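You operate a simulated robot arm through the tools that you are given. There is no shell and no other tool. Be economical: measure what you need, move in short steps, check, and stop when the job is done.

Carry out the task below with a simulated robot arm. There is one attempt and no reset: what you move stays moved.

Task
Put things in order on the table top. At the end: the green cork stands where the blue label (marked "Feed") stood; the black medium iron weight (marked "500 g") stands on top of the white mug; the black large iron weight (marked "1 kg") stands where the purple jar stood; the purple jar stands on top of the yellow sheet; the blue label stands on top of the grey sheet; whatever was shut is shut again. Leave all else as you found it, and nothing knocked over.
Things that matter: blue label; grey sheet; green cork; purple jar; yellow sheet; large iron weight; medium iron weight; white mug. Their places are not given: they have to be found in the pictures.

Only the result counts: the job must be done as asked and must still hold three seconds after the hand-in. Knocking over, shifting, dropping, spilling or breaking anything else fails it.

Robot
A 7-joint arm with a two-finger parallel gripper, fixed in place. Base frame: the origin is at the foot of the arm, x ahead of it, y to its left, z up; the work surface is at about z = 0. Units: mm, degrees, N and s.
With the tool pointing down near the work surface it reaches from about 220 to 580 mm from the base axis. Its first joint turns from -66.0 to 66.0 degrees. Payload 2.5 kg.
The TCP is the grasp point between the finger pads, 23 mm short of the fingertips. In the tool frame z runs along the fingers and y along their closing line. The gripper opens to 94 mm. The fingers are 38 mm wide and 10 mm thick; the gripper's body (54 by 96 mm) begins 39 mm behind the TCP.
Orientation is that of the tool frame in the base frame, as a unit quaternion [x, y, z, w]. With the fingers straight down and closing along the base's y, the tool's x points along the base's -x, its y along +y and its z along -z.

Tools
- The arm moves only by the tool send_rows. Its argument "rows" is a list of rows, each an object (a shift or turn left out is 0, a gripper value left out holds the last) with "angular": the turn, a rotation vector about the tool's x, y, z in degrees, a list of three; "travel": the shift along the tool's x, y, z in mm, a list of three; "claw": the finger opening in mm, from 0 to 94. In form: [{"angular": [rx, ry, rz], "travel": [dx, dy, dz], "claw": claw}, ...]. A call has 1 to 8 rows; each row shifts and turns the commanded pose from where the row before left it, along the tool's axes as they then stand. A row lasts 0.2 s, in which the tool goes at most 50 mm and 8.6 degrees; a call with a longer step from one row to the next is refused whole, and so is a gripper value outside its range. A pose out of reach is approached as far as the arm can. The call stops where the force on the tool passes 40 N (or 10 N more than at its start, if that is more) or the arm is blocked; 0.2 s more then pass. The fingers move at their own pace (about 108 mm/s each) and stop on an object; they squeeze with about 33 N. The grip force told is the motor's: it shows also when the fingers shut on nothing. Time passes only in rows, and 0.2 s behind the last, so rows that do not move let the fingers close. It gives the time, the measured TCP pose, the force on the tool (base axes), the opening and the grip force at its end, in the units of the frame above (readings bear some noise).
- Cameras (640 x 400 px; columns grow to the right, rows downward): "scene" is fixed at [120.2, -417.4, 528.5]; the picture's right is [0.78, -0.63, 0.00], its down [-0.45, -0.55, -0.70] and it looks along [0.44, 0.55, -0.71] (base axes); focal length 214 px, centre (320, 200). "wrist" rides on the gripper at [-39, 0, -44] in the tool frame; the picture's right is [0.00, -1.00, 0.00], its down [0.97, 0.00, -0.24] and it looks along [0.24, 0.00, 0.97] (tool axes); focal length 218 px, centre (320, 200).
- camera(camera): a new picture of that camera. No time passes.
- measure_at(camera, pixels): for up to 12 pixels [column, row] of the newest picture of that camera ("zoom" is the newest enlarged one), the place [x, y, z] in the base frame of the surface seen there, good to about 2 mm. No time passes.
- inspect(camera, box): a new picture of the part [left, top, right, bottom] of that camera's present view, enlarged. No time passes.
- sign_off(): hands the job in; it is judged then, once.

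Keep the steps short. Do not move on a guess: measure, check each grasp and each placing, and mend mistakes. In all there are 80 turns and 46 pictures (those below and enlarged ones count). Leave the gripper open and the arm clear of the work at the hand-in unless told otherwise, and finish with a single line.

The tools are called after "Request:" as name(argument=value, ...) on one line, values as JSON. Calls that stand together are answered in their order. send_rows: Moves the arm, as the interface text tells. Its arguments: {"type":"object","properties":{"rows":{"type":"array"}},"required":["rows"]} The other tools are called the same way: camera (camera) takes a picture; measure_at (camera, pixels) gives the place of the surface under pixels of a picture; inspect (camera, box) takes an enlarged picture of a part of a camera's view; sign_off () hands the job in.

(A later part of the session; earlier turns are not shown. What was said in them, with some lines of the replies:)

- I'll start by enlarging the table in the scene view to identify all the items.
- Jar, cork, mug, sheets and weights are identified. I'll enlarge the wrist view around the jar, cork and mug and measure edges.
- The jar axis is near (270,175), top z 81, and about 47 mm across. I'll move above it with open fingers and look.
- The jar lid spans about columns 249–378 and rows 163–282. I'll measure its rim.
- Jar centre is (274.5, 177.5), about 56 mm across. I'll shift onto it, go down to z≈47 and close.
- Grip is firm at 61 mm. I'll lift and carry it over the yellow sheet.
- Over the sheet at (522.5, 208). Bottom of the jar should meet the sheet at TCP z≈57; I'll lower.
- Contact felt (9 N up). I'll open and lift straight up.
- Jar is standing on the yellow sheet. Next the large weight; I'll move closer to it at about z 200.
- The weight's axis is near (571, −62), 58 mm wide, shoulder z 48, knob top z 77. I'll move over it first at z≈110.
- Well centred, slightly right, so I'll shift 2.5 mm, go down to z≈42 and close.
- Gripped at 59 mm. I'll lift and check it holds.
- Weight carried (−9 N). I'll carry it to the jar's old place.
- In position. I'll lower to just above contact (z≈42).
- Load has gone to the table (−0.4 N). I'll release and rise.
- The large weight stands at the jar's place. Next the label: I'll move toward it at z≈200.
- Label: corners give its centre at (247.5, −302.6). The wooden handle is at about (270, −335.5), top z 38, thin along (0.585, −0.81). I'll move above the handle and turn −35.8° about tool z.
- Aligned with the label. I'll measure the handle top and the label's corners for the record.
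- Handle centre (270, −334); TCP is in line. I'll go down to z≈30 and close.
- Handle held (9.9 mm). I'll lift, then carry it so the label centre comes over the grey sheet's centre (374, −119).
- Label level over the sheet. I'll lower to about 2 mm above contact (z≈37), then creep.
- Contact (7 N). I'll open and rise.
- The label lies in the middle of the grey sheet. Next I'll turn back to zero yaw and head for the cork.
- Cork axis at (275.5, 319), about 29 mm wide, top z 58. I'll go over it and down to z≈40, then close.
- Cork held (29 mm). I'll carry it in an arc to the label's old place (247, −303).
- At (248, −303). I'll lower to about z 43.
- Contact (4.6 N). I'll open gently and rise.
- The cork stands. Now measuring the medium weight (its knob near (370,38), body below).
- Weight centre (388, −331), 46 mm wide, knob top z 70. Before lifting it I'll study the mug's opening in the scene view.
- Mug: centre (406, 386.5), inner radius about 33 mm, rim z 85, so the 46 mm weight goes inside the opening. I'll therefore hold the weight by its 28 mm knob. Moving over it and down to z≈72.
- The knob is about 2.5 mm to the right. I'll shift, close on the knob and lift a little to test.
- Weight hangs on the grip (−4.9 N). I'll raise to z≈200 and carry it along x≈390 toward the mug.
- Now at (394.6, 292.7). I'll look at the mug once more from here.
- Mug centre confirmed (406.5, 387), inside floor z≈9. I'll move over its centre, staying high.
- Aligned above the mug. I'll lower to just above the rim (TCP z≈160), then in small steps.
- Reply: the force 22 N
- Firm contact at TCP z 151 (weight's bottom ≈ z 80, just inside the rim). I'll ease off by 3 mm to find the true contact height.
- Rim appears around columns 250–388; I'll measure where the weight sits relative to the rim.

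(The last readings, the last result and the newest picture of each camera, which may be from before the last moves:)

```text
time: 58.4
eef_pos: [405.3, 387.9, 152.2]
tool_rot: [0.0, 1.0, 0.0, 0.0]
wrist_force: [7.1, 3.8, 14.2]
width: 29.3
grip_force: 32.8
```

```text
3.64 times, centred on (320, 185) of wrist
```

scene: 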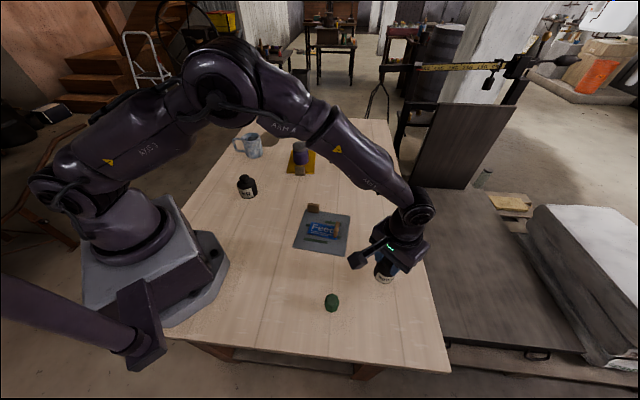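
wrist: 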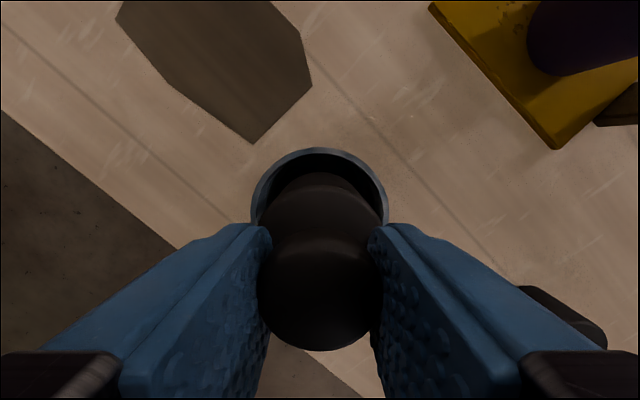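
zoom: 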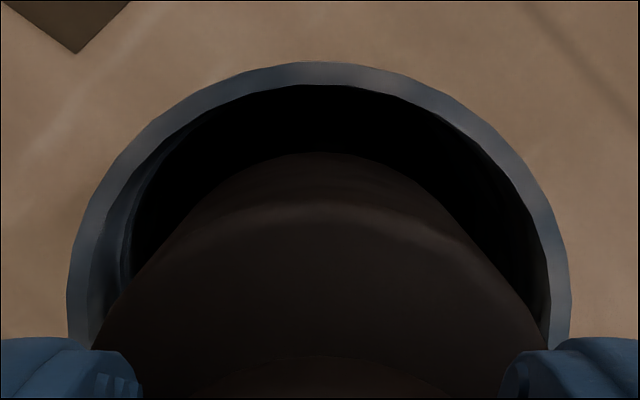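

The weight seems centred (gap ≈9 mm round), yet something carries it at about z 80. I'll lift 6 mm, shift +3 mm in x and +1 in y, and lower gently to compare the contact height.

Request:
send_rows(rows=[{"travel": [0, 0, -8]}, {"travel": [-3, 0, 0]}, {}, {"travel": [0, 0, 3]}, {"travel": [0, 0, 2]}, {}])

Request:
send_rows(rows=[{"travel": [0, 0, 1.5]}, {}])

```text
time: 59.8
eef_pos: [407.7, 386.5, 152.0]
tool_rot: [0.0, 1.0, 0.0, 0.0]
wrist_force: [0.0, -0.2, -4.8]
width: 29.2
grip_force: 32.5
```

```text
time: 60.4
eef_pos: [405.9, 388.1, 151.5]
tool_rot: [0.0, 1.0, 0.0, 0.001]
wrist_force: [-1.2, -0.4, -4.6]
width: 29.2
grip_force: 33.1
```

No contact yet here. Continue down slowly.

Request:
send_rows(rows=[{"travel": [0, 0, 2]}, {}, {"travel": [0, 0, 2]}, {}])

```text
time: 61.4
eef_pos: [409.2, 388.0, 150.4]
tool_rot: [0.0, 1.0, 0.001, 0.003]
wrist_force: [-5.3, -5.6, 26.8]
width: 29.4
grip_force: 32.7
```

Same contact height with the shift, so the support is level there. I'll ease off, centre it (−2 mm x), and settle with light contact.

Request:
send_rows(rows=[{"travel": [0, 0, -4]}, {"travel": [2, 0.5, 0]}, {}, {"travel": [0, 0, 1]}, {}])

```text
time: 62.6
eef_pos: [404.5, 386.4, 151.4]
tool_rot: [0.0, 1.0, -0.001, 0.001]
wrist_force: [2.2, -4.7, 7.6]
width: 29.4
grip_force: 32.6
```

Light contact. I'll ease 0.7 mm, open just a little (to 36 mm), and look before leaving.

Request:
send_rows(rows=[{"travel": [0, 0, -0.7]}, {}, {"claw": 33}, {"claw": 36}, {}])

Request:
inspect(camera="scene", box=[210, 80, 310, 170])

```text
time: 63.8
eef_pos: [403.2, 387.0, 151.8]
tool_rot: [0.0, 1.0, 0.0, 0.001]
wrist_force: [0.2, -0.8, 1.0]
width: 35.9
grip_force: 0.0
```

```text
4.44 times, centred on (260, 125) of scene
```

zoom: 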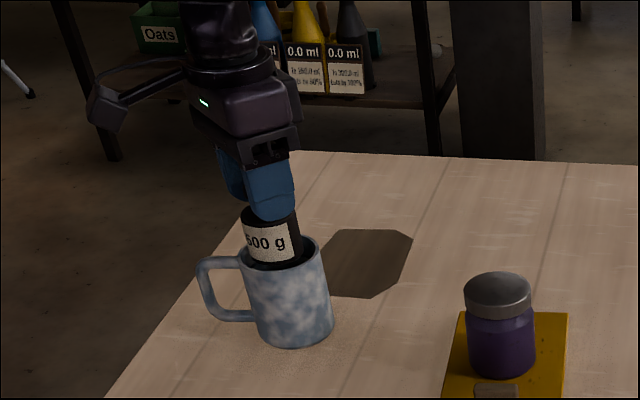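

The weight stays standing on the mug with the fingers loose. I'll open more, rise straight up and back away.

Request:
send_rows(rows=[{"claw": 50}, {"claw": 60}, {"travel": [0, 0, -15]}, {"travel": [0, 0, -35]}, {"travel": [0, 0, -40]}, {"travel": [20, -30, -20]}, {"travel": [20, -40, 0]}, {}])

Request:
camera(camera="wrist")

Request:
camera(camera="scene")

```text
time: 65.6
eef_pos: [365.4, 316.7, 262.1]
tool_rot: [-0.001, 1.0, -0.001, -0.001]
wrist_force: [0.4, 0.2, 0.9]
width: 60.1
grip_force: 0.0
```

```text
8 pictures are left
```

wrist: 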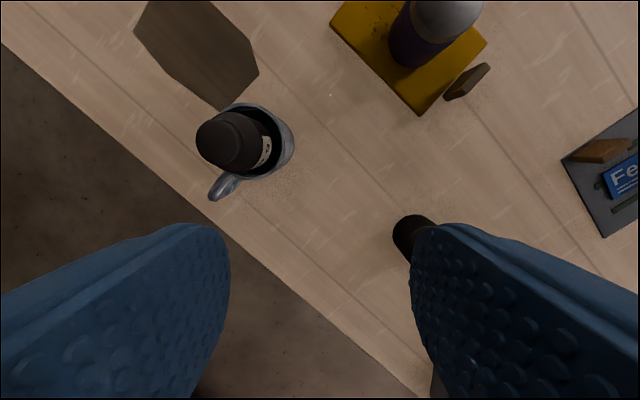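

```text
7 pictures are left
```

scene: 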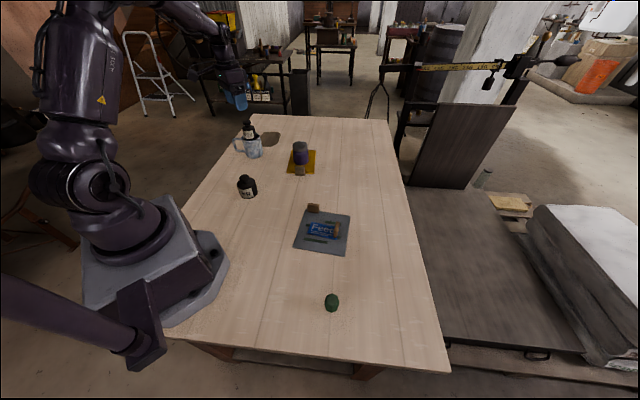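

Everything looks right. I'll move the arm clear with open fingers, let a moment pass, then take a last close look at the mug side and the cork.

Request:
send_rows(rows=[{"travel": [0, -40, -20], "claw": 94}, {"travel": [0, -45, -20]}, {"travel": [0, -45, -10]}, {}, {}])

Request:
inspect(camera="scene", box=[210, 110, 370, 210])

Request:
measure_at(camera="scene", pixels=[[331, 297], [331, 303], [253, 145], [250, 128], [247, 185], [300, 148]])

```text
time: 66.8
eef_pos: [365.7, 188.2, 311.7]
tool_rot: [-0.001, 1.0, 0.0, 0.001]
wrist_force: [-0.4, 0.0, -1.3]
width: 93.9
grip_force: 0.1
```

```text
4.00 times, centred on (290, 160) of scene
```

zoom: 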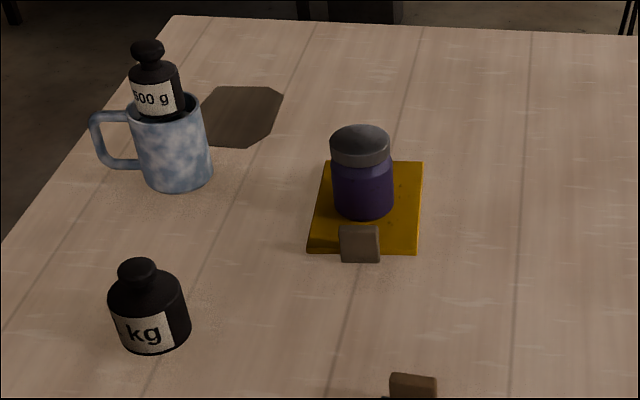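

```text
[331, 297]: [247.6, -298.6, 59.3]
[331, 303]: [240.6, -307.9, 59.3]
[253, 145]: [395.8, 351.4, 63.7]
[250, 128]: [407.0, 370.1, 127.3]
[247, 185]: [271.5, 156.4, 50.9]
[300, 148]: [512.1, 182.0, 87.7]
```

All five placements stand upright, the mug and sheets show no shift in the pictures, nothing had been opened, and the arm is clear. Handing in.

Request:
sign_off()

```text
The job is handed in.
```

The job is handed in: all five items were upright in their asked places at the last look, with the 500 g weight resting just inside the mug's rim because it is narrower than the opening.
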